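You operate a simulated robot arm through the tools that you are given. There is no shell and no other tool.

The job below is to be done with a simulated robot arm. You get a single attempt, and the scene is never put back.

TASK
Sift the measure of flour into the mixing bowl and cover it.
Fine: tip it into the sieve first; measure and sieve go back empty.

The check looks at the end state, three seconds after you hand in, the way a careful person would. Anything else that was tipped, shoved, dropped, spilled or broken makes it a failure. Lids that push on must go on centred and level and be pressed home; caps that screw on are set level and turned clockwise until they are tight.

THE ROBOT
A 6-joint arm with a two-finger parallel gripper, fixed in place. Base frame: the origin is on the floor under the middle of its stand, x ahead of it, y to its left, z up. Readings come in cm, degrees, newtons and seconds.
It reaches about 131.3 cm from its shoulder. Its first joint turns from -166.0 to 166.0 degrees. Payload 3.43 kg.
The TCP is the grasp point between the finger pads, 3.4 cm short of the fingertips. In the tool frame z runs along the fingers and y along their closing line. Largest opening 12.8 cm; finger width 2.4, thickness 1.2; the body of the gripper, 4.8 by 13 cm, starts 9.6 cm behind the TCP.
Orientation is that of the tool frame in the base frame, as a unit quaternion [w, x, y, z]. With the fingers straight down and closing along the base's y, the tool's x points along the base's -x, its y along +y and its z along -z.

THE INTERFACE
- The arm moves only by the tool step_arm. Its arguments are lists of equal length, an entry for each row: "delta_pos": the shift along the tool's x, y, z in cm, a list of three; "dr": the turn, a rotation vector about the tool's x, y, z in degrees, a list of three; "claw": the opening in per cent of the stroke, from 0 (shut) to 100 (fully open). In form: {"delta_pos": [[x, y, z], ...], "dr": [[rx, ry, rz], ...], "claw": [claw, ...]}. A call has 1 to 20 rows; each row is the pose to reach, as a shift and turn from the pose commanded when the call began, along the tool's axes at that moment. A row lasts 0.2 s, in which the tool goes at most 5 cm and 8.6 degrees; a call with a longer step from one row to the next is refused whole, and so is a gripper value outside its range. A pose out of reach is approached as far as the arm can. The call stops where the force on the tool passes 40 N (or 10 N more than at its start, if that is more) or the arm is blocked; 0.2 s more then pass. The fingers move at their own pace (about 15.3 cm/s each) and stop on an object; they squeeze with about 27 N. The grip force told is the motor's: it shows also when the fingers shut on nothing. Time passes only in rows, and 0.2 s behind the last, so rows that repeat a pose let the fingers close. It gives the time, the measured TCP pose, the force on the tool (base axes), the opening and the grip force at its end, in the units of the frame above (readings bear some noise), with the torque about the TCP (base axes, N m) and any sound that the robot's microphone picked up, and new pictures: "show" is both (left out), scene, wrist or none.
- Cameras (640 x 400 px; columns grow to the right, rows downward): "scene" is fixed at [21.7, 65.17, 135.72]; the picture's right is [-0.64, -0.76, 0.00], its down [-0.49, 0.42, -0.76] and it looks along [0.58, -0.49, -0.65] (base axes); focal length 360 px, centre (320, 200). "wrist" rides on the gripper at [7.6, -1.1, -16] in the tool frame; the picture's right is [0.15, 0.99, 0.00], its down [-0.88, 0.13, -0.46] and it looks along [-0.45, 0.07, 0.89] (tool axes); focal length 234 px, centre (320, 200). There is no depth. A picture from a camera that has moved, and an enlarged one, comes with that camera's place and axes in the base frame and with its lens.
- inspect(camera, box): a new picture of the part [left, top, right, bottom] of that camera's present view, enlarged. The clock stands still meanwhile.
- sign_off(): hands the job in; it is judged then, once.

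Places have to be worked out from the pictures, the camera data and where the tool is seen. Open the gripper and draw the arm clear of the work before you hand the job in, unless the task says otherwise.

The tools are called after "Request:" as a command line: name --argument value ..., lists and objects as JSON in quotes. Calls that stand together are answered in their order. step_arm: Moves the arm, as the interface text tells. Its arguments: {"type":"object","properties":{"delta_pos":{"type":"array","items":{"type":"array","items":{"type":"number"}}},"dr":{"type":"array","items":{"type":"array","items":{"type":"number"}}},"claw":{"type":"array","items":{"type":"number"}},"show":{"type":"string","enum":["both","scene","wrist","none"]}},"required":["delta_pos","dr","claw"]} The other tools are called the same way: inspect (camera, box) takes an enlarged picture of a part of a camera's view; sign_off () hands the job in.

At the start:

```text
t: 0.0
tool_pos: [46.79, 25.67, 107.56]
ee_rot: [0.0, 0.0, 1.0, 0.001]
force: [-0.6, -0.3, -0.7]
moment: [-0.02, 0.02, 0.0]
opening: 12.82
gripper_force: 0.1
```

scene: 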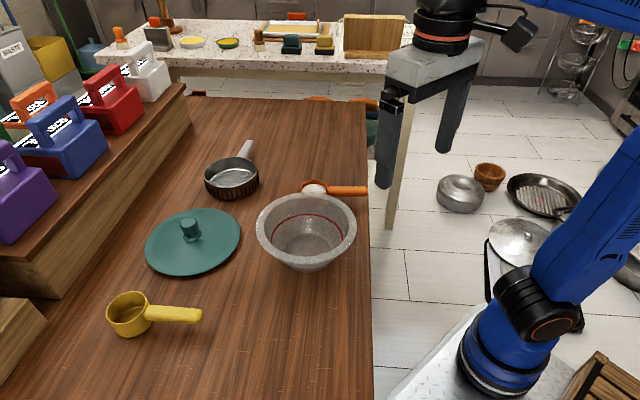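
wrist: 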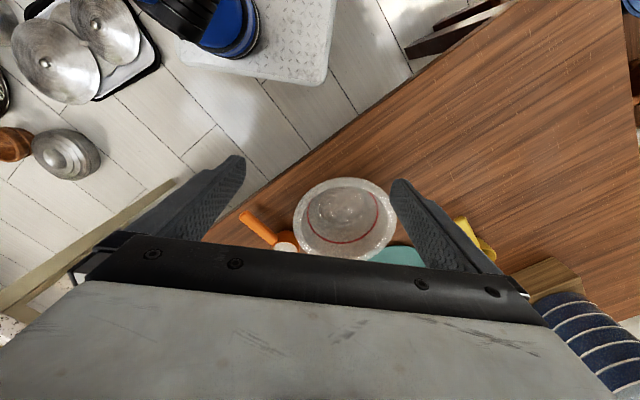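

The scene shows a table with a glass bowl, an orange-handled cup with white content, a sieve-like pan, a green lid and a yellow cup. I'll zoom in to identify each.

Request:
inspect --camera "scene" --box '[180, 120, 380, 280]'

Request:
inspect --camera "scene" --box '[80, 190, 280, 350]'

Request:
inspect --camera "scene" --box '[100, 0, 420, 100]'

```text
2.50 times, centred on (280, 200) of scene
camera zoom: at [21.7, 65.17, 135.72], right [-0.64, -0.76, 0.0], down [-0.49, 0.42, -0.76], along [0.58, -0.49, -0.65], focal length 899 px, centre (420, 200)
```

zoom: 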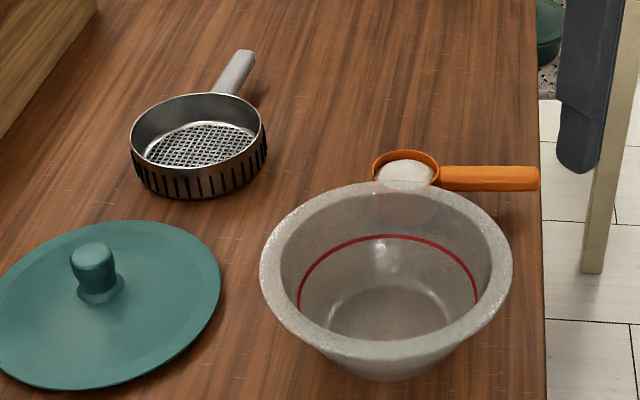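

```text
2.50 times, centred on (180, 270) of scene
camera zoom: at [21.7, 65.17, 135.72], right [-0.64, -0.76, 0.0], down [-0.49, 0.42, -0.76], along [0.58, -0.49, -0.65], focal length 899 px, centre (670, 25)
```

zoom: 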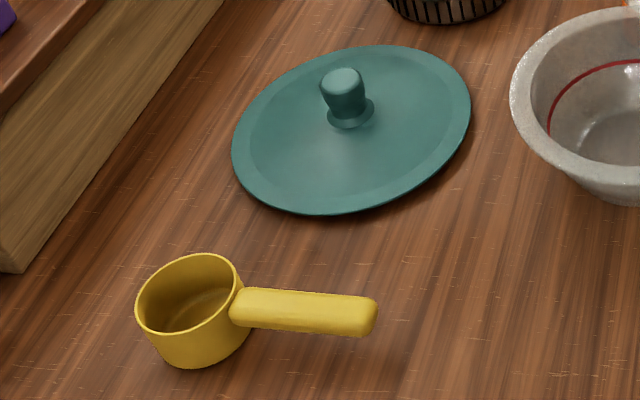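

```text
2.00 times, centred on (260, 50) of scene
camera zoom: at [21.7, 65.17, 135.72], right [-0.64, -0.76, 0.0], down [-0.49, 0.42, -0.76], along [0.58, -0.49, -0.65], focal length 719 px, centre (440, 500)
```

zoom: 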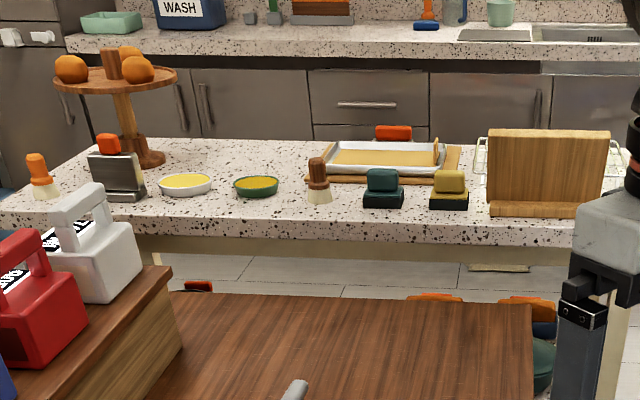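

The orange-handled measure holds white flour, the steel pan with a mesh bottom is the sieve, and the green disc with a knob is the lid; the yellow measure looks empty and unrelated. I'll move the wrist camera high above the sieve, measure and lid to find their positions more precisely.

Request:
step_arm --delta_pos '[[-4, 0.5, -0.8], [-8, 1, -1.6], [-12, 1.5, -2.4], [-16, 2, -3.2], [-20, 2.5, -4], [-24, 3, -4.8], [-28, 3.5, -5.6], [-32, 4, -6.4], [-35, 4.5, -7], [-35, 4.5, -7]]' --dr '[[0, 0, 0], [0, 0, 0], [0, 0, 0], [0, 0, 0], [0, 0, 0], [0, 0, 0], [0, 0, 0], [0, 0, 0], [0, 0, 0], [0, 0, 0]]' --claw '[100, 100, 100, 100, 100, 100, 100, 100, 100, 100]' --show "both"

```text
t: 2.2
tool_pos: [81.1, 29.59, 112.57]
ee_rot: [0.003, 0.0, 1.0, 0.002]
force: [0.8, 0.0, 0.3]
moment: [0.0, -0.03, 0.0]
opening: 12.83
gripper_force: 0.0
out of reach, approached as far as the arm can: row 8, 9, 10
camera wrist: at [73.31, 28.5, 128.45], right [-0.15, 0.99, 0.0], down [0.88, 0.13, 0.46], along [0.46, 0.07, -0.89], focal length 234 px, centre (320, 200)
```

scene: 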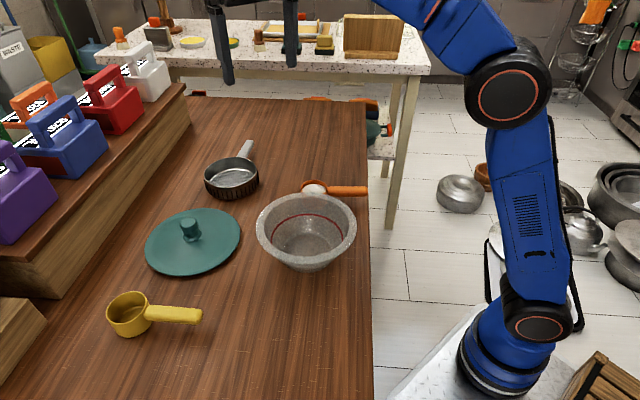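
wrist: 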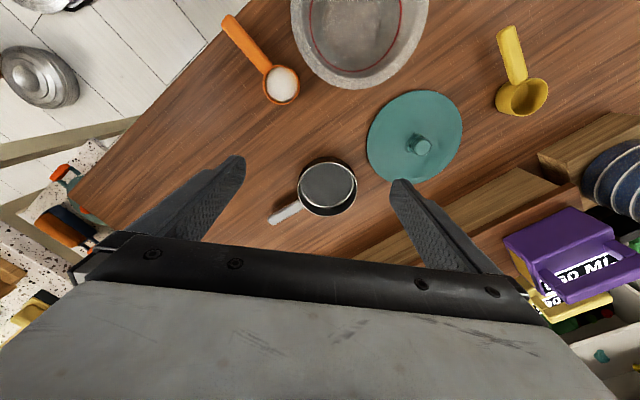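

The arm is at its reach limit at this height, but the wrist view shows everything well. I'll enlarge parts of both views to get precise positions.

Request:
inspect --camera "wrist" --box '[200, 0, 360, 100]'

Request:
inspect --camera "wrist" --box '[250, 130, 410, 230]'

Request:
inspect --camera "wrist" --box '[340, 80, 500, 180]'

Request:
inspect --camera "wrist" --box '[280, 0, 440, 100]'

Request:
inspect --camera "scene" --box '[180, 130, 276, 210]'

Request:
inspect --camera "scene" --box '[284, 160, 380, 220]'

```text
4.00 times, centred on (280, 50) of wrist
camera zoom: at [73.31, 28.5, 128.45], right [-0.15, 0.99, 0.0], down [0.88, 0.13, 0.46], along [0.46, 0.07, -0.89], focal length 937 px, centre (480, 800)
```

zoom: 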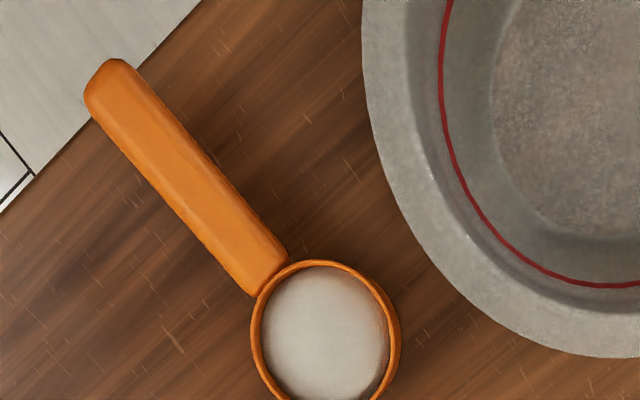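

```text
4.00 times, centred on (330, 180) of wrist
camera zoom: at [73.31, 28.5, 128.45], right [-0.15, 0.99, 0.0], down [0.88, 0.13, 0.46], along [0.46, 0.07, -0.89], focal length 937 px, centre (280, 280)
```

zoom: 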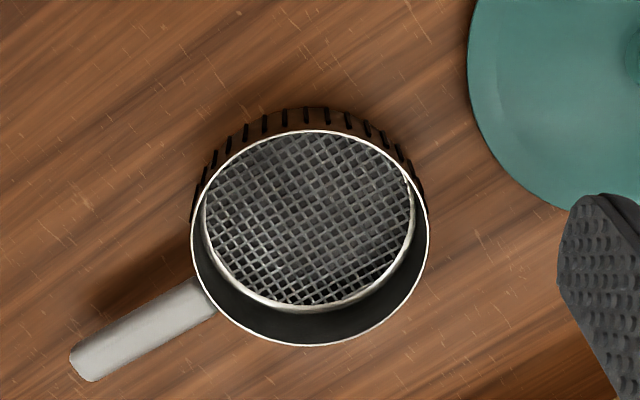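

```text
4.00 times, centred on (420, 130) of wrist
camera zoom: at [73.31, 28.5, 128.45], right [-0.15, 0.99, 0.0], down [0.88, 0.13, 0.46], along [0.46, 0.07, -0.89], focal length 937 px, centre (-80, 480)
```

zoom: 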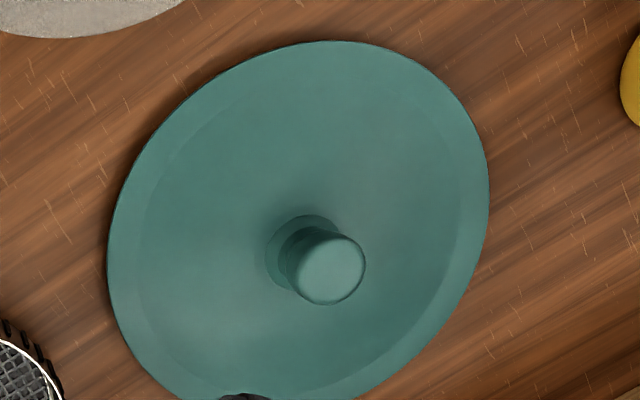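

```text
4.00 times, centred on (360, 50) of wrist
camera zoom: at [73.31, 28.5, 128.45], right [-0.15, 0.99, 0.0], down [0.88, 0.13, 0.46], along [0.46, 0.07, -0.89], focal length 937 px, centre (160, 800)
```

zoom: 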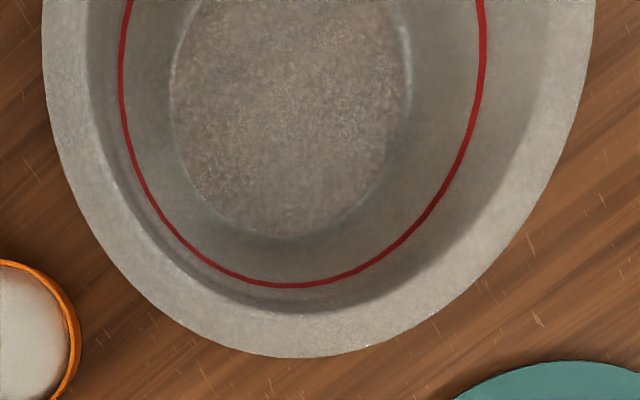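

```text
5.00 times, centred on (228, 170) of scene
camera zoom: at [21.7, 65.17, 135.72], right [-0.64, -0.76, 0.0], down [-0.49, 0.42, -0.76], along [0.58, -0.49, -0.65], focal length 1798 px, centre (780, 350)
```

zoom: 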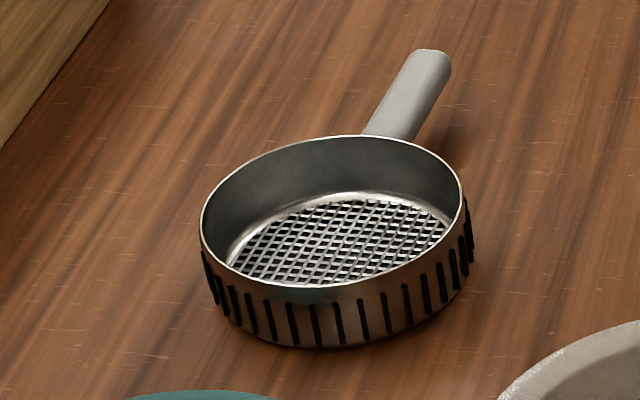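

```text
6.67 times, centred on (332, 190) of scene
camera zoom: at [21.7, 65.17, 135.72], right [-0.64, -0.76, 0.0], down [-0.49, 0.42, -0.76], along [0.58, -0.49, -0.65], focal length 2397 px, centre (240, 267)
```

zoom: 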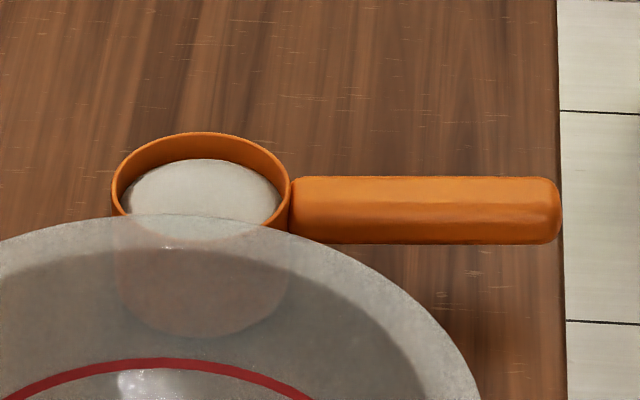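

Triangulating puts the table at about z≈77, the measure cup's rim near (75, 22, 81) with its handle running to (67, 11.6), the sieve's rim near (95, 33.7, 80), and the bowl near (63, 33.6). I'll drop lower for closer, more accurate views.

Request:
step_arm --delta_pos '[[0, -1, 3], [0, -2, 6], [0, -3, 9], [0, -4, 12], [0, -5, 15], [0, -5, 15]]' --dr '[[0, 0, 0], [0, 0, 0], [0, 0, 0], [0, 0, 0], [0, 0, 0], [0, 0, 0]]' --claw '[100, 100, 100, 100, 100, 100]' --show "both"

```text
t: 3.6
tool_pos: [80.99, 24.6, 97.34]
ee_rot: [0.001, -0.001, 1.0, 0.001]
force: [-0.5, -0.4, -0.1]
moment: [0.0, 0.0, 0.01]
opening: 12.8
gripper_force: 0.1
camera wrist: at [73.27, 23.58, 113.33], right [-0.15, 0.99, 0.0], down [0.88, 0.13, 0.46], along [0.45, 0.07, -0.89], focal length 234 px, centre (320, 200)
```

scene: 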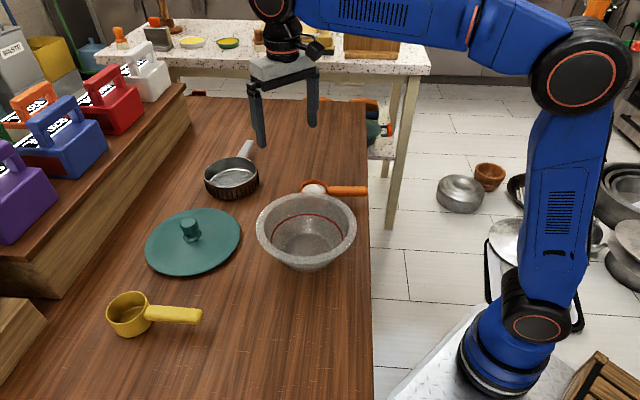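
wrist: 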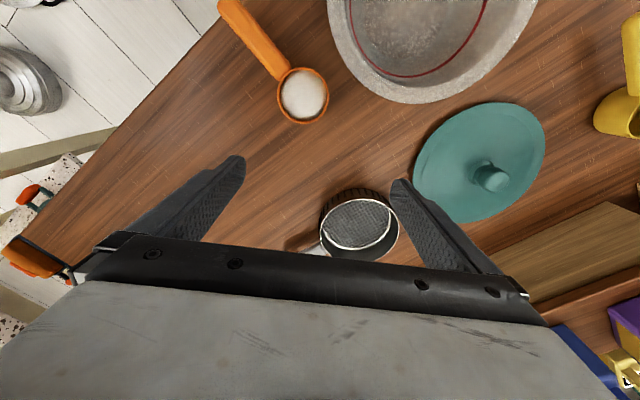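

Now at a lower viewpoint; I'll enlarge measure, sieve, lid and bowl for measurement.

Request:
inspect --camera "wrist" --box '[208, 0, 368, 130]'

Request:
inspect --camera "wrist" --box '[280, 170, 440, 270]'

Request:
inspect --camera "wrist" --box '[400, 90, 560, 230]'

Request:
inspect --camera "wrist" --box '[310, 0, 550, 120]'

Request:
inspect --camera "scene" --box '[250, 170, 380, 280]'

Request:
inspect --camera "scene" --box '[135, 190, 255, 290]'

```text
3.08 times, centred on (288, 65) of wrist
camera zoom: at [73.27, 23.58, 113.33], right [-0.15, 0.99, 0.0], down [0.88, 0.13, 0.46], along [0.45, 0.07, -0.89], focal length 720 px, centre (418, 615)
```

zoom: 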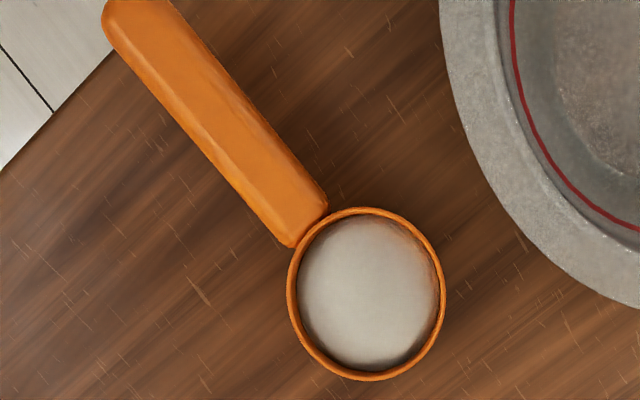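

```text
4.00 times, centred on (360, 220) of wrist
camera zoom: at [73.27, 23.58, 113.33], right [-0.15, 0.99, 0.0], down [0.88, 0.13, 0.46], along [0.45, 0.07, -0.89], focal length 937 px, centre (160, 120)
```

zoom: 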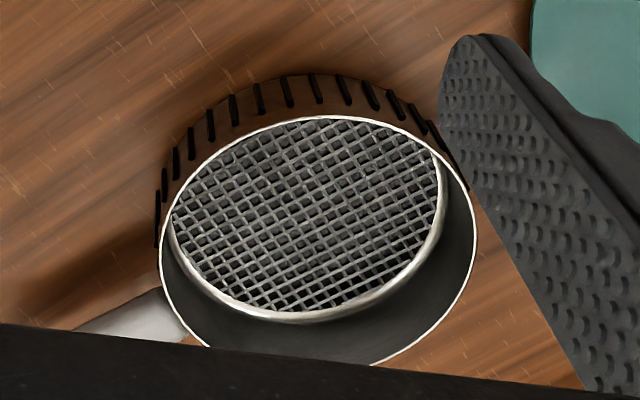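

```text
2.86 times, centred on (480, 160) of wrist
camera zoom: at [73.27, 23.58, 113.33], right [-0.15, 0.99, 0.0], down [0.88, 0.13, 0.46], along [0.45, 0.07, -0.89], focal length 669 px, centre (-137, 314)
```

zoom: 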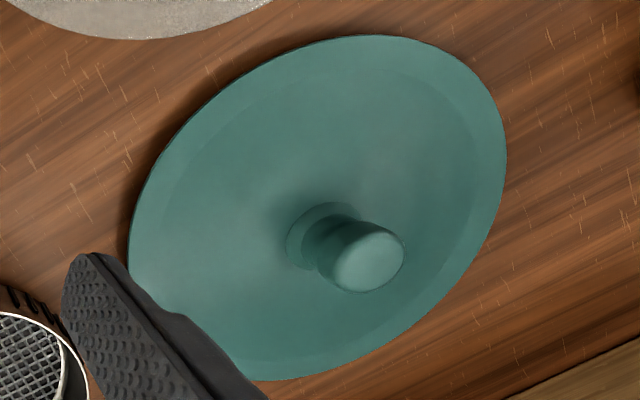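

```text
2.67 times, centred on (430, 60) of wrist
camera zoom: at [73.27, 23.58, 113.33], right [-0.15, 0.99, 0.0], down [0.88, 0.13, 0.46], along [0.45, 0.07, -0.89], focal length 624 px, centre (27, 573)
```

zoom: 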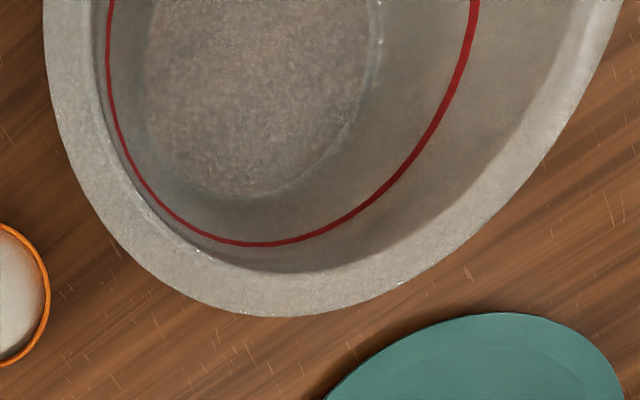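

```text
3.64 times, centred on (315, 225) of scene
camera zoom: at [21.7, 65.17, 135.72], right [-0.64, -0.76, 0.0], down [-0.49, 0.42, -0.76], along [0.58, -0.49, -0.65], focal length 1308 px, centre (338, 109)
```

zoom: 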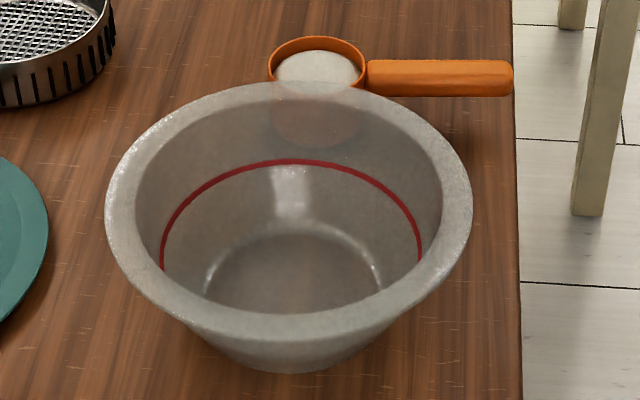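

```text
4.00 times, centred on (195, 240) of scene
camera zoom: at [21.7, 65.17, 135.72], right [-0.64, -0.76, 0.0], down [-0.49, 0.42, -0.76], along [0.58, -0.49, -0.65], focal length 1438 px, centre (820, 40)
```

zoom: 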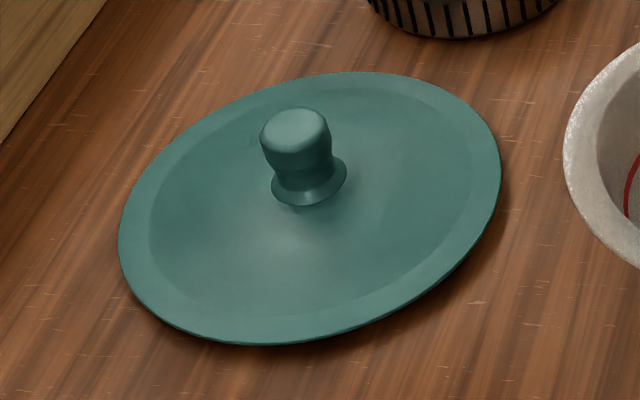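

The views agree: table z≈77, measure handle centre line from (73.2,19.1) to (67.4,11.6) at z≈80, bowl rim centre ≈(64,33) at z≈84.7. I'll grip the measure's handle from the table-edge side, so first I'll back off to free space there while yawing the tool.

Request:
step_arm --delta_pos '[[1.4, -1.64, -0.6], [2.8, -3.28, -1.2], [4.2, -4.92, -1.8], [5.6, -6.56, -2.4], [7.0, -8.2, -3.0], [8.4, -9.84, -3.6], [9.8, -11.48, -4.2], [11.2, -13.12, -4.8], [12.6, -14.76, -5.4], [14.0, -16.4, -6.0], [15.4, -18.04, -6.6], [16.8, -19.68, -7.2], [18.2, -21.32, -7.8], [19.6, -22.96, -8.4], [21.0, -24.6, -9.0], [21.0, -24.6, -9.0]]' --dr '[[0, 0, 8.5], [0, 0, 17], [0, 0, 25.5], [0, 0, 34], [0, 0, 42.5], [0, 0, 51], [0, 0, 59.5], [0, 0, 68], [0, 0, 76.5], [0, 0, 85], [0, 0, 93.5], [0, 0, 102], [0, 0, 110.5], [0, 0, 119], [0, 0, 127.4], [0, 0, 127.4]]' --claw '[100, 100, 100, 100, 100, 100, 100, 100, 100, 100, 100, 100, 100, 100, 100, 60]' --show "both"

```text
t: 7.0
tool_pos: [60.17, -0.2, 106.55]
ee_rot: [-0.001, 0.896, 0.443, 0.001]
force: [-1.0, 0.5, -0.1]
moment: [-0.02, 0.0, 0.01]
opening: 7.69
gripper_force: 0.0
camera wrist: at [63.61, 6.61, 122.52], right [0.87, -0.49, 0.0], down [-0.43, -0.78, 0.45], along [-0.22, -0.4, -0.89], focal length 234 px, centre (320, 200)
```

scene: 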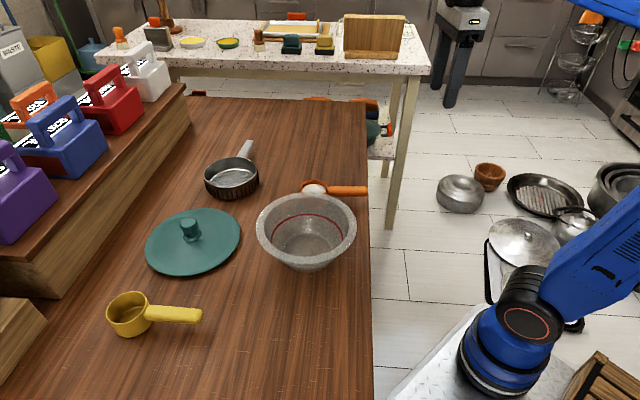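
wrist: 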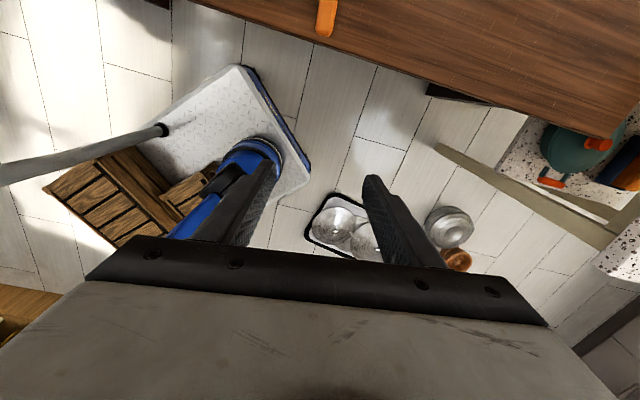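

The yaw worked and the tool is in free space beside the table. Next I pitch the tool so it points along the measure's handle, 25° below horizontal.

Request:
step_arm --delta_pos '[[0, 0, 0], [0, 0, 0], [0, 0, 0], [0, 0, 0], [0, 0, 0], [0, 0, 0], [0, 0, 0], [0, 0, 0], [0, 0, 0]]' --dr '[[0, 8.125, 0], [0, 16.25, 0], [0, 24.375, 0], [0, 32.5, 0], [0, 40.625, 0], [0, 48.75, 0], [0, 56.875, 0], [0, 65, 0], [0, 65, 0]]' --claw '[50, 50, 50, 50, 50, 50, 50, 50, 50]' --show "both"

```text
t: 9.0
tool_pos: [59.91, 0.07, 106.44]
ee_rot: [-0.239, 0.755, 0.373, 0.483]
force: [-0.3, 0.3, -1.0]
moment: [0.02, 0.07, 0.0]
opening: 6.39
gripper_force: 0.0
camera wrist: at [52.1, -8.21, 120.1], right [0.82, -0.55, 0.13], down [-0.37, -0.7, -0.61], along [0.43, 0.45, -0.78], focal length 234 px, centre (320, 200)
```

scene: 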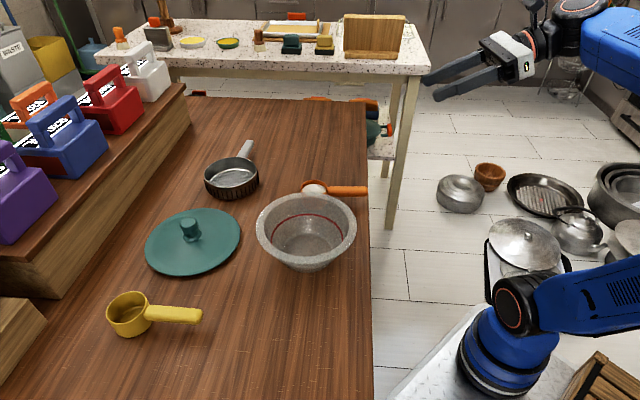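
wrist: 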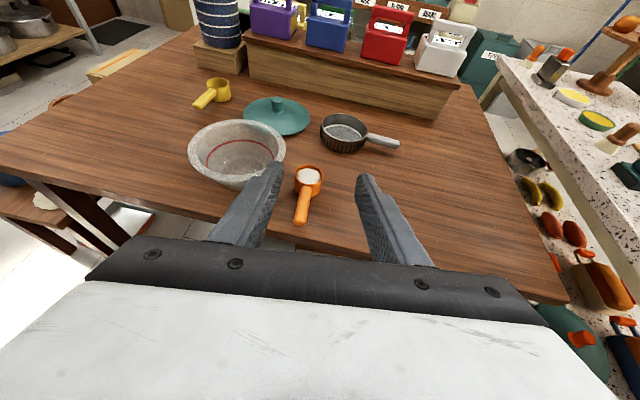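

The tool is now aligned with the handle and the wrist camera has a clear forward view of everything. I'll enlarge it to check the measure's handle line and the other objects.

Request:
inspect --camera "wrist" --box '[270, 150, 350, 230]'

Request:
inspect --camera "wrist" --box '[180, 70, 420, 200]'

```text
5.00 times, centred on (310, 190) of wrist
camera zoom: at [52.1, -8.21, 120.1], right [0.82, -0.55, 0.13], down [-0.37, -0.7, -0.61], along [0.43, 0.45, -0.78], focal length 1171 px, centre (370, 250)
```

zoom: 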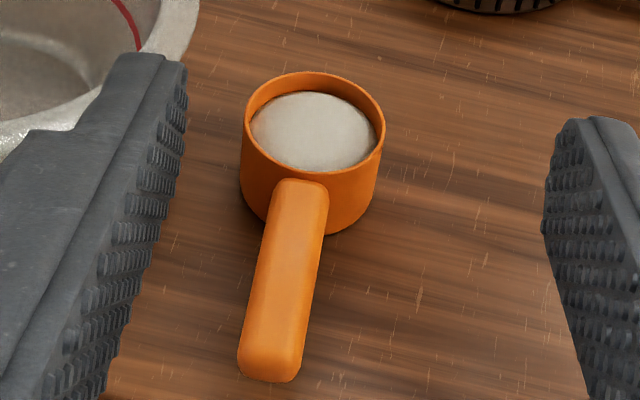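

```text
2.67 times, centred on (300, 135) of wrist
camera zoom: at [52.1, -8.21, 120.1], right [0.82, -0.55, 0.13], down [-0.37, -0.7, -0.61], along [0.43, 0.45, -0.78], focal length 624 px, centre (373, 373)
```

zoom: 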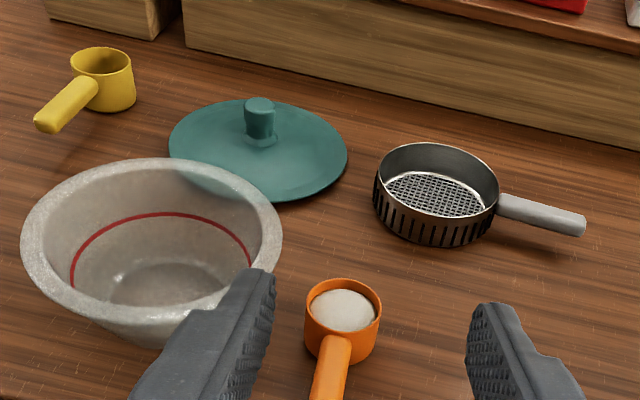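

From this view the handle line agrees with my earlier estimate (end ≈(67.3,11.8), cup centre ≈(75.2,21.6)). I'll descend to a pre-grasp just behind the handle's end at handle height, off the table edge.

Request:
step_arm --delta_pos '[[-2.47, -0.156, 2.32], [-4.93, -0.311, 4.64], [-7.4, -0.467, 6.96], [-9.87, -0.623, 9.29], [-12.33, -0.778, 11.61], [-14.8, -0.934, 13.93], [-17.26, -1.089, 16.25], [-19.73, -1.245, 18.57], [-19.73, -1.245, 18.57]]' --dr '[[0, 0, 0], [0, 0, 0], [0, 0, 0], [0, 0, 0], [0, 0, 0], [0, 0, 0], [0, 0, 0], [0, 0, 0], [0, 0, 0]]' --claw '[50, 50, 50, 50, 50, 50, 50, 50, 50]' --show "both"

```text
t: 11.0
tool_pos: [64.37, 7.37, 81.15]
ee_rot: [-0.239, 0.756, 0.374, 0.481]
force: [0.6, 0.5, -0.5]
moment: [-0.01, -0.02, -0.01]
opening: 6.42
gripper_force: 0.1
out of reach, approached as far as the arm can: row 8, 9
camera wrist: at [56.56, -0.78, 94.79], right [0.82, -0.55, 0.13], down [-0.37, -0.7, -0.6], along [0.42, 0.45, -0.79], focal length 234 px, centre (320, 200)
```

scene: 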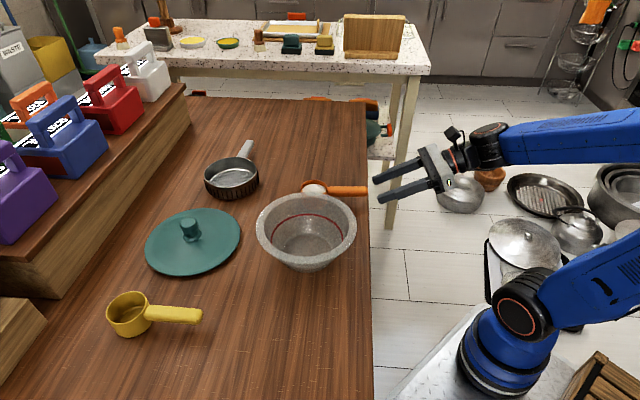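
wrist: 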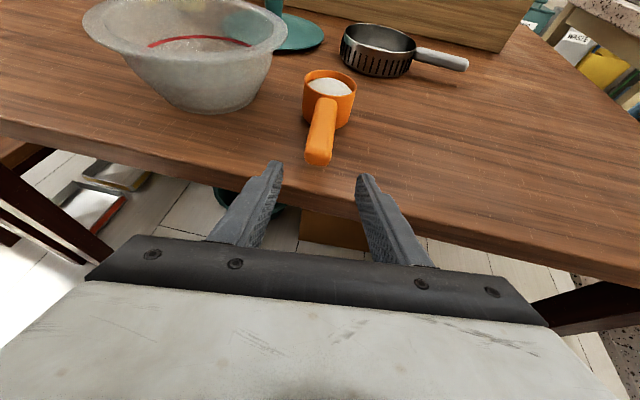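

The fingers straddle the handle's line. I'll enlarge to verify height and lateral alignment before moving forward.

Request:
inspect --camera "wrist" --box '[260, 60, 380, 200]'

Request:
inspect --camera "scene" --box '[290, 150, 450, 230]'

```text
2.86 times, centred on (320, 130) of wrist
camera zoom: at [56.56, -0.78, 94.79], right [0.82, -0.55, 0.13], down [-0.37, -0.7, -0.6], along [0.42, 0.45, -0.79], focal length 669 px, centre (320, 400)
```

zoom: 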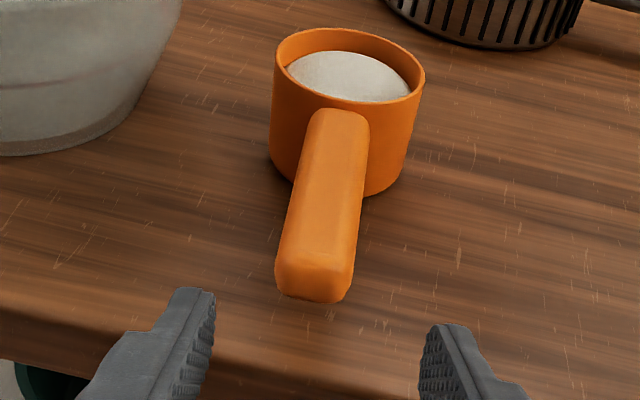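

```text
4.00 times, centred on (370, 190) of scene
camera zoom: at [21.7, 65.17, 135.72], right [-0.64, -0.76, 0.0], down [-0.49, 0.42, -0.76], along [0.58, -0.49, -0.65], focal length 1438 px, centre (120, 240)
```

zoom: 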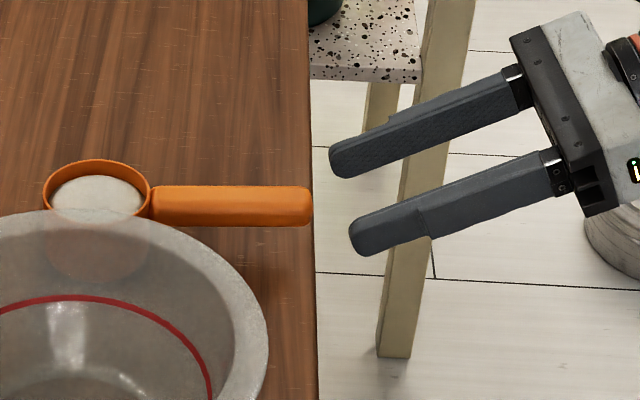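

The handle sits centred with azimuth about 50.5° (tool at 52.7°) and its middle is near z≈79.8. I'll correct the yaw by about 2° and slide forward so the fingers straddle the handle, without closing yet.

Request:
step_arm --delta_pos '[[0.68, -0.06, 1.82], [1.36, -0.12, 3.63], [2.05, -0.17, 5.45], [2.73, -0.23, 7.26], [3.41, -0.29, 9.08], [3.41, -0.29, 9.08]]' --dr '[[-0.7, 0, 0.33], [-1.4, 0, 0.66], [-2.17, 0, 1.01], [-2.17, 0, 1.01], [-2.17, 0, 1.01], [-2.17, 0, 1.01]]' --claw '[50, 50, 50, 50, 50, 50]' --show "both"

```text
t: 12.4
tool_pos: [70.1, 15.26, 80.49]
ee_rot: [-0.229, 0.763, 0.358, 0.486]
force: [0.2, -0.7, -0.7]
moment: [0.01, 0.01, 0.03]
opening: 6.4
gripper_force: 0.0
camera wrist: at [61.93, 7.51, 94.1], right [0.8, -0.59, 0.13], down [-0.4, -0.69, -0.61], along [0.45, 0.43, -0.78], focal length 234 px, centre (320, 200)
```

scene: 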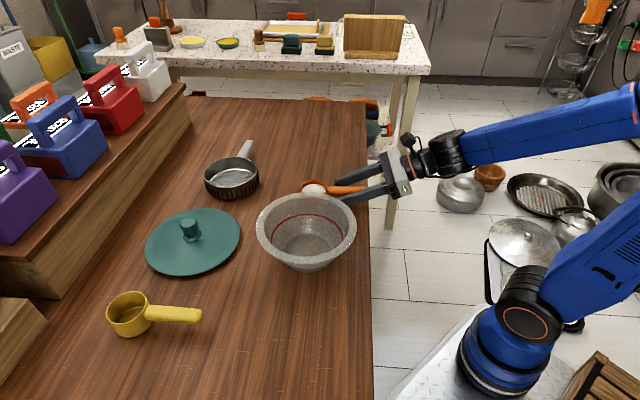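
wrist: 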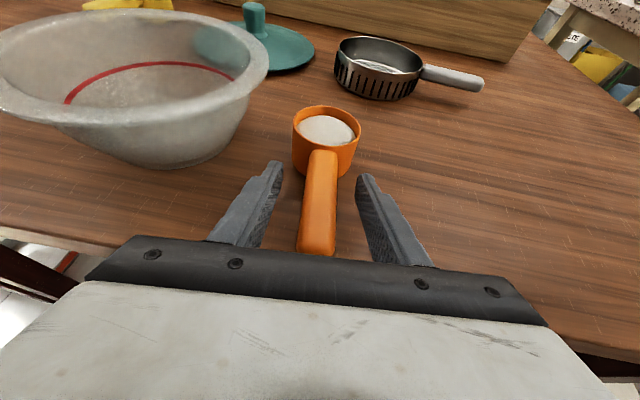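

Fingers straddle the handle. Let me zoom in to check the alignment before closing.

Request:
inspect --camera "wrist" --box '[230, 90, 410, 270]'

Request:
inspect --camera "scene" --box '[290, 150, 430, 230]'

```text
2.22 times, centred on (320, 180) of wrist
camera zoom: at [61.93, 7.51, 94.1], right [0.8, -0.59, 0.13], down [-0.4, -0.69, -0.61], along [0.45, 0.43, -0.78], focal length 520 px, centre (320, 244)
```

zoom: 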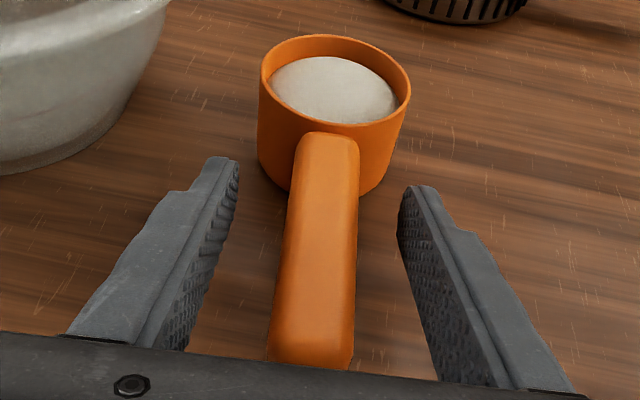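

```text
4.57 times, centred on (360, 190) of scene
camera zoom: at [21.7, 65.17, 135.72], right [-0.64, -0.76, 0.0], down [-0.49, 0.42, -0.76], along [0.58, -0.49, -0.65], focal length 1644 px, centre (137, 246)
```

zoom: 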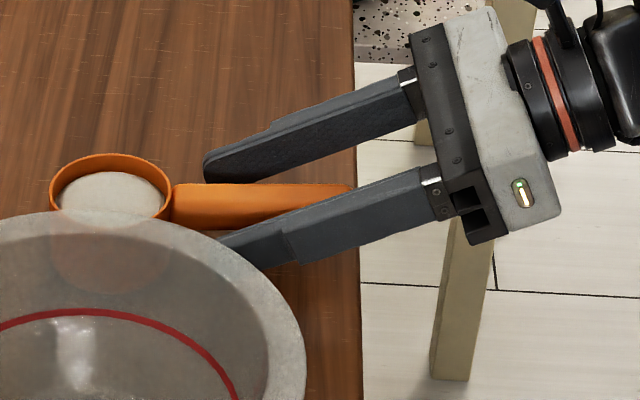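

The handle is centred between the pads. I'll close gently in stages and hold.

Request:
step_arm --delta_pos '[[0, 0, 0], [0, 0, 0], [0, 0, 0], [0, 0, 0], [0, 0, 0], [0, 0, 0], [0, 0, 0]]' --dr '[[0, 0, 0], [0, 0, 0], [0, 0, 0], [0, 0, 0], [0, 0, 0], [0, 0, 0], [0, 0, 0]]' --claw '[40, 30, 25, 20, 10, 0, 0]' --show "both"

```text
t: 14.0
tool_pos: [70.14, 15.35, 80.61]
ee_rot: [-0.228, 0.764, 0.357, 0.487]
force: [0.1, 0.5, 0.5]
moment: [0.02, -0.02, 0.03]
opening: 2.54
gripper_force: 27.2
camera wrist: at [61.92, 7.49, 94.11], right [0.8, -0.59, 0.13], down [-0.4, -0.69, -0.61], along [0.45, 0.43, -0.78], focal length 234 px, centre (320, 200)
```

scene: 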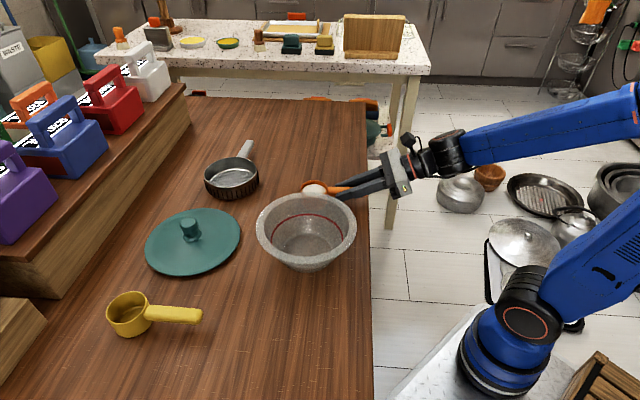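
wrist: 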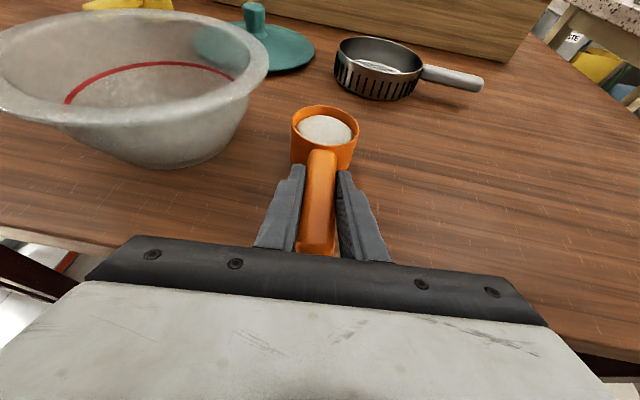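

The grip is firm (2.54 cm, 27 N). I'll lift the measure straight up, keeping it level.

Request:
step_arm --delta_pos '[[0.91, 0, -0.42], [1.81, 0, -0.84], [3.62, 0, -1.68], [5.44, 0, -2.53], [7.25, 0, -3.37], [9.06, 0, -4.21], [10.87, 0, -5.05], [10.87, 0, -5.05]]' --dr '[[0, 0, 0], [0, 0, 0], [0, 0, 0], [0, 0, 0], [0, 0, 0], [0, 0, 0], [0, 0, 0], [0, 0, 0]]' --claw '[0, 0, 0, 0, 0, 0, 0, 0]' --show "both"

```text
t: 15.8
tool_pos: [70.05, 15.27, 92.42]
ee_rot: [-0.228, 0.764, 0.357, 0.487]
force: [-0.4, -0.3, 0.5]
moment: [0.03, -0.01, 0.03]
opening: 0.0
gripper_force: 27.1
camera wrist: at [61.93, 7.5, 106.04], right [0.8, -0.59, 0.13], down [-0.4, -0.69, -0.61], along [0.45, 0.43, -0.78], focal length 234 px, centre (320, 200)
```

scene: 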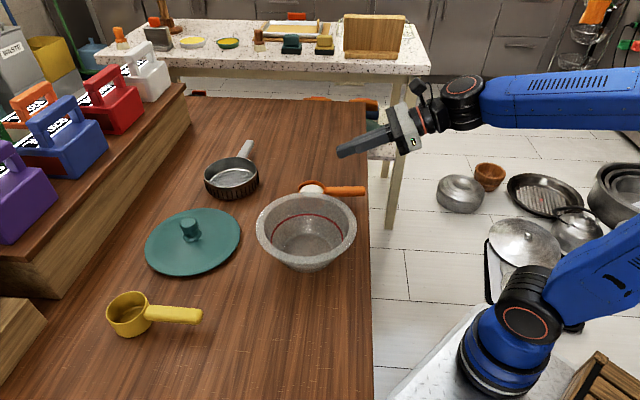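
wrist: 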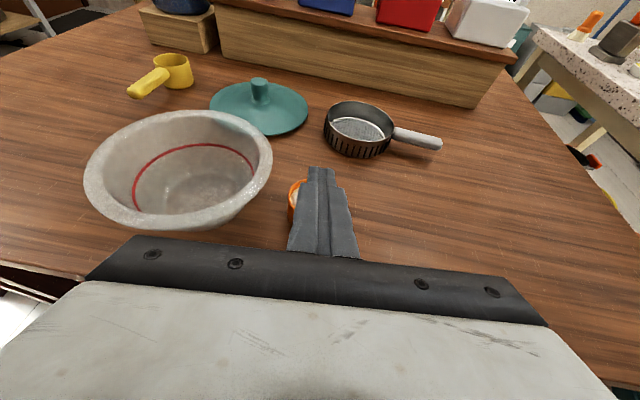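

The handle slipped out as I lifted (fingers are now shut), so the pads were too high on the handle. I'll check that the measure is still upright and unmoved.

Request:
inspect --camera "scene" --box '[284, 160, 380, 220]'

Request:
inspect --camera "wrist" --box '[260, 150, 380, 260]'

```text
6.67 times, centred on (332, 190) of scene
camera zoom: at [21.7, 65.17, 135.72], right [-0.64, -0.76, 0.0], down [-0.49, 0.42, -0.76], along [0.58, -0.49, -0.65], focal length 2397 px, centre (240, 267)
```

zoom: 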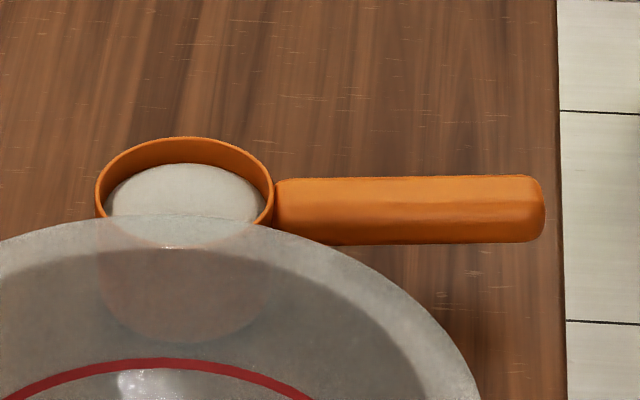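

```text
3.64 times, centred on (320, 205) of wrist
camera zoom: at [61.93, 7.5, 106.04], right [0.8, -0.59, 0.13], down [-0.4, -0.69, -0.61], along [0.45, 0.43, -0.78], focal length 852 px, centre (320, 182)
```

zoom: 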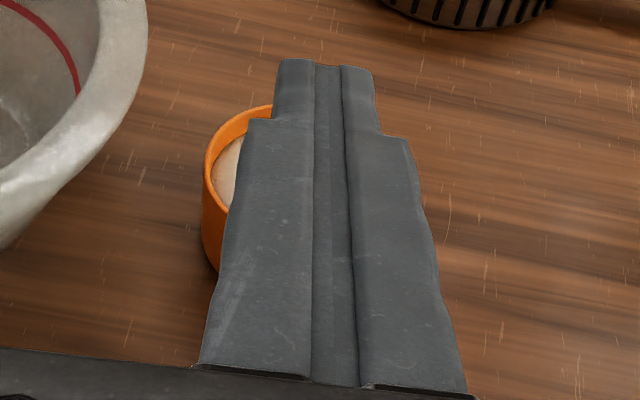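

The measure is upright and the flour intact; it only slid about 0.6 cm forward. I'll zoom on the closed fingers to calibrate exactly where the fingertips are relative to the reported TCP.

Request:
inspect --camera "scene" --box '[320, 110, 440, 185]'

```text
5.33 times, centred on (380, 148) of scene
camera zoom: at [21.7, 65.17, 135.72], right [-0.64, -0.76, 0.0], down [-0.49, 0.42, -0.76], along [0.58, -0.49, -0.65], focal length 1918 px, centre (0, 480)
```

zoom: 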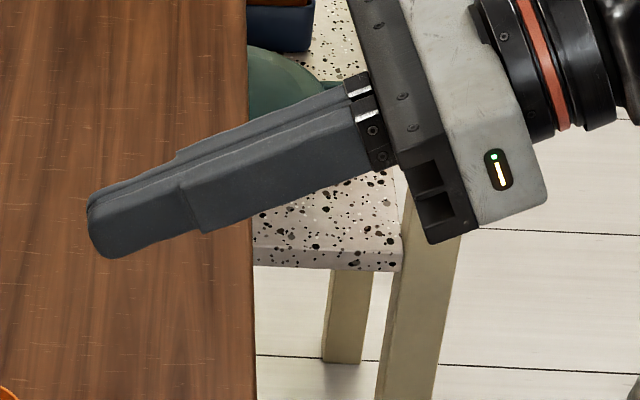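

Fingertip geometry matches the model, so the 25° tilt simply left too little pad on the handle. I'll reopen, flatten the tilt to about 10° so the pads lie along the handle, and hover over it.

Request:
step_arm --delta_pos '[[-0.87, 0, 0.75], [-1.74, 0, 1.5], [-2.6, 0, 2.24], [-3.48, -0.01, 2.99], [-3.48, -0.01, 2.99]]' --dr '[[0, 5, 0], [0, 10, 0], [0, 15, 0], [0, 15, 0], [0, 15, 0]]' --claw '[20, 50, 50, 50, 50]' --show "both"

```text
t: 17.0
tool_pos: [71.04, 16.42, 87.85]
ee_rot: [-0.273, 0.693, 0.324, 0.583]
force: [0.0, 0.1, -0.6]
moment: [0.0, 0.0, -0.01]
opening: 6.41
gripper_force: 0.1
camera wrist: at [60.72, 6.16, 98.15], right [0.78, -0.61, 0.14], down [-0.28, -0.54, -0.79], along [0.56, 0.57, -0.6], focal length 234 px, centre (320, 200)
```

scene: 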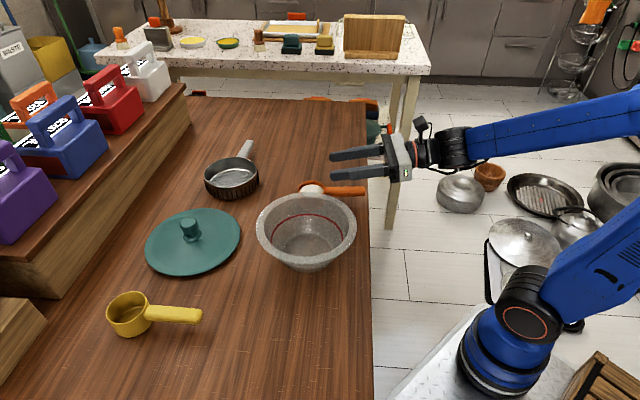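
wrist: 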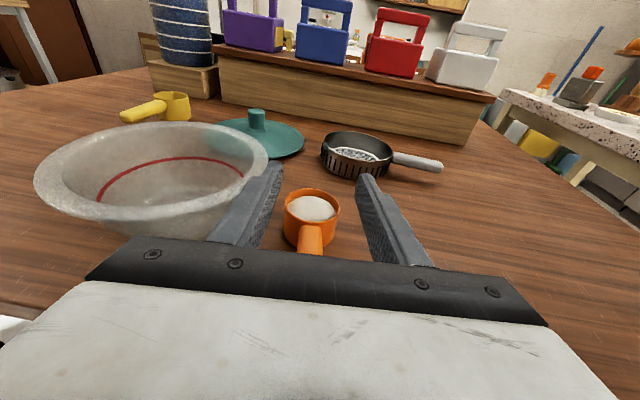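

The tool is now nearly level above the handle. Let me zoom to check the lateral alignment and the handle's height from this new viewpoint.

Request:
inspect --camera "wrist" --box '[240, 160, 400, 270]'

Request:
inspect --camera "scene" --box '[290, 140, 410, 215]'

```text
3.64 times, centred on (320, 215) of wrist
camera zoom: at [60.72, 6.16, 98.15], right [0.78, -0.61, 0.14], down [-0.28, -0.54, -0.79], along [0.56, 0.57, -0.6], focal length 852 px, centre (320, 146)
```

zoom: 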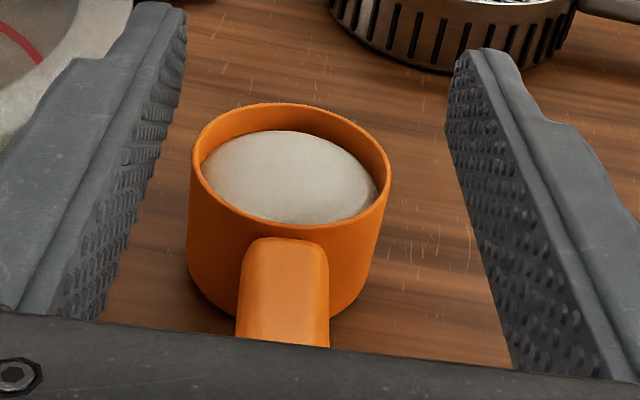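

```text
5.33 times, centred on (350, 178) of scene
camera zoom: at [21.7, 65.17, 135.72], right [-0.64, -0.76, 0.0], down [-0.49, 0.42, -0.76], along [0.58, -0.49, -0.65], focal length 1918 px, centre (160, 320)
```

zoom: 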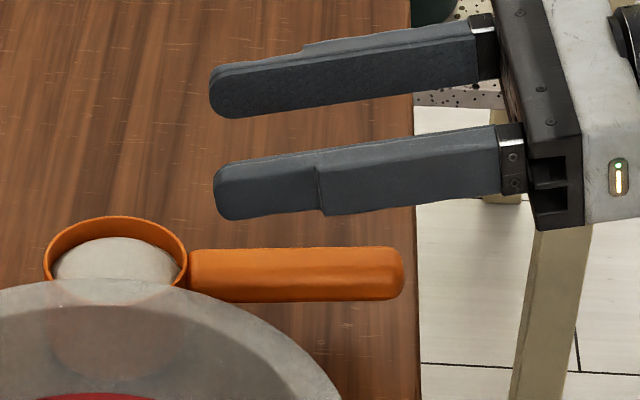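

The handle is well aligned with the tool (offset ≈0.1 cm) and its middle is at z≈79.9–80.1. I'll lower straight down so the pads lie along the handle, then look again.

Request:
step_arm --delta_pos '[[-1.8, -0.02, 0.24], [-3.6, -0.04, 0.48], [-5.4, -0.07, 0.72], [-6.8, -0.09, 0.91], [-7.88, -0.1, 1.06], [-7.88, -0.1, 1.06]]' --dr '[[0, 0, 0], [0, 0, 0], [0, 0, 0], [0, 0, 0], [0, 0, 0], [0, 0, 0]]' --claw '[50, 50, 50, 50, 50, 50]' --show "both"

Request:
inspect --camera "scene" --box '[290, 150, 410, 225]'

Request:
inspect --camera "wrist" --box '[230, 120, 410, 280]'

```text
t: 18.4
tool_pos: [72.53, 16.6, 81.71]
ee_rot: [-0.272, 0.695, 0.324, 0.582]
force: [-0.3, -0.9, 0.2]
moment: [-0.01, 0.03, 0.02]
opening: 6.41
gripper_force: 0.1
out of reach, approached as far as the arm can: row 3, 4, 5, 6
camera wrist: at [62.34, 6.3, 91.97], right [0.78, -0.61, 0.14], down [-0.29, -0.55, -0.79], along [0.56, 0.57, -0.6], focal length 234 px, centre (320, 200)
```

scene: 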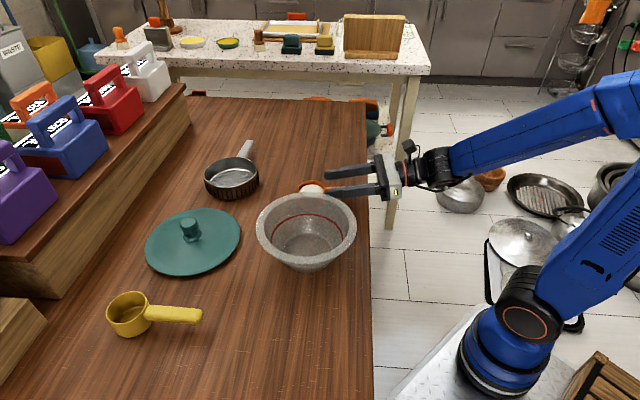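
wrist: 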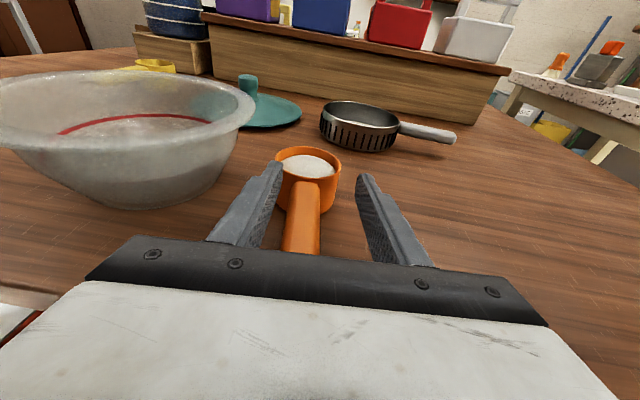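

```text
5.33 times, centred on (350, 188) of scene
camera zoom: at [21.7, 65.17, 135.72], right [-0.64, -0.76, 0.0], down [-0.49, 0.42, -0.76], along [0.58, -0.49, -0.65], focal length 1918 px, centre (160, 267)
```

zoom: 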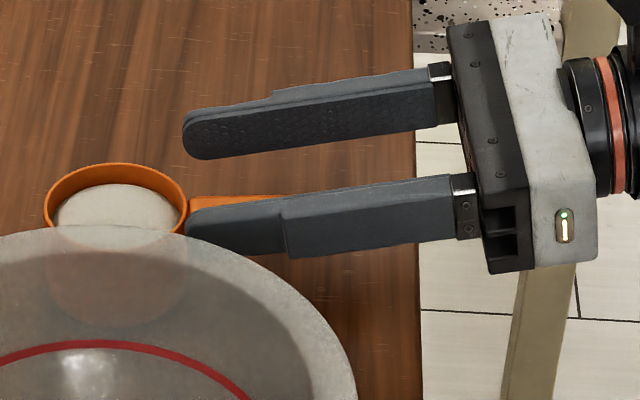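

```text
2.50 times, centred on (320, 200) of wrist
camera zoom: at [62.34, 6.3, 91.97], right [0.78, -0.61, 0.14], down [-0.29, -0.55, -0.79], along [0.56, 0.57, -0.6], focal length 585 px, centre (320, 200)
```

zoom: 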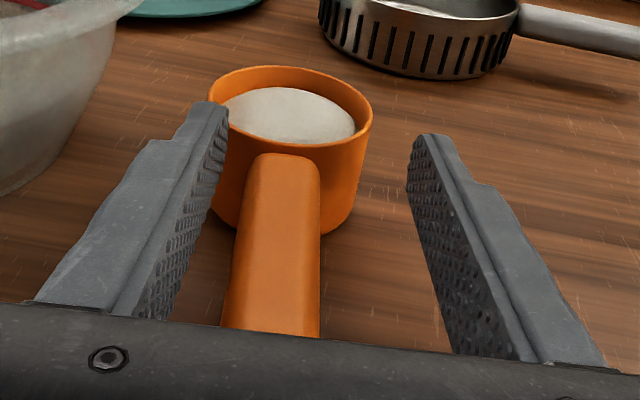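

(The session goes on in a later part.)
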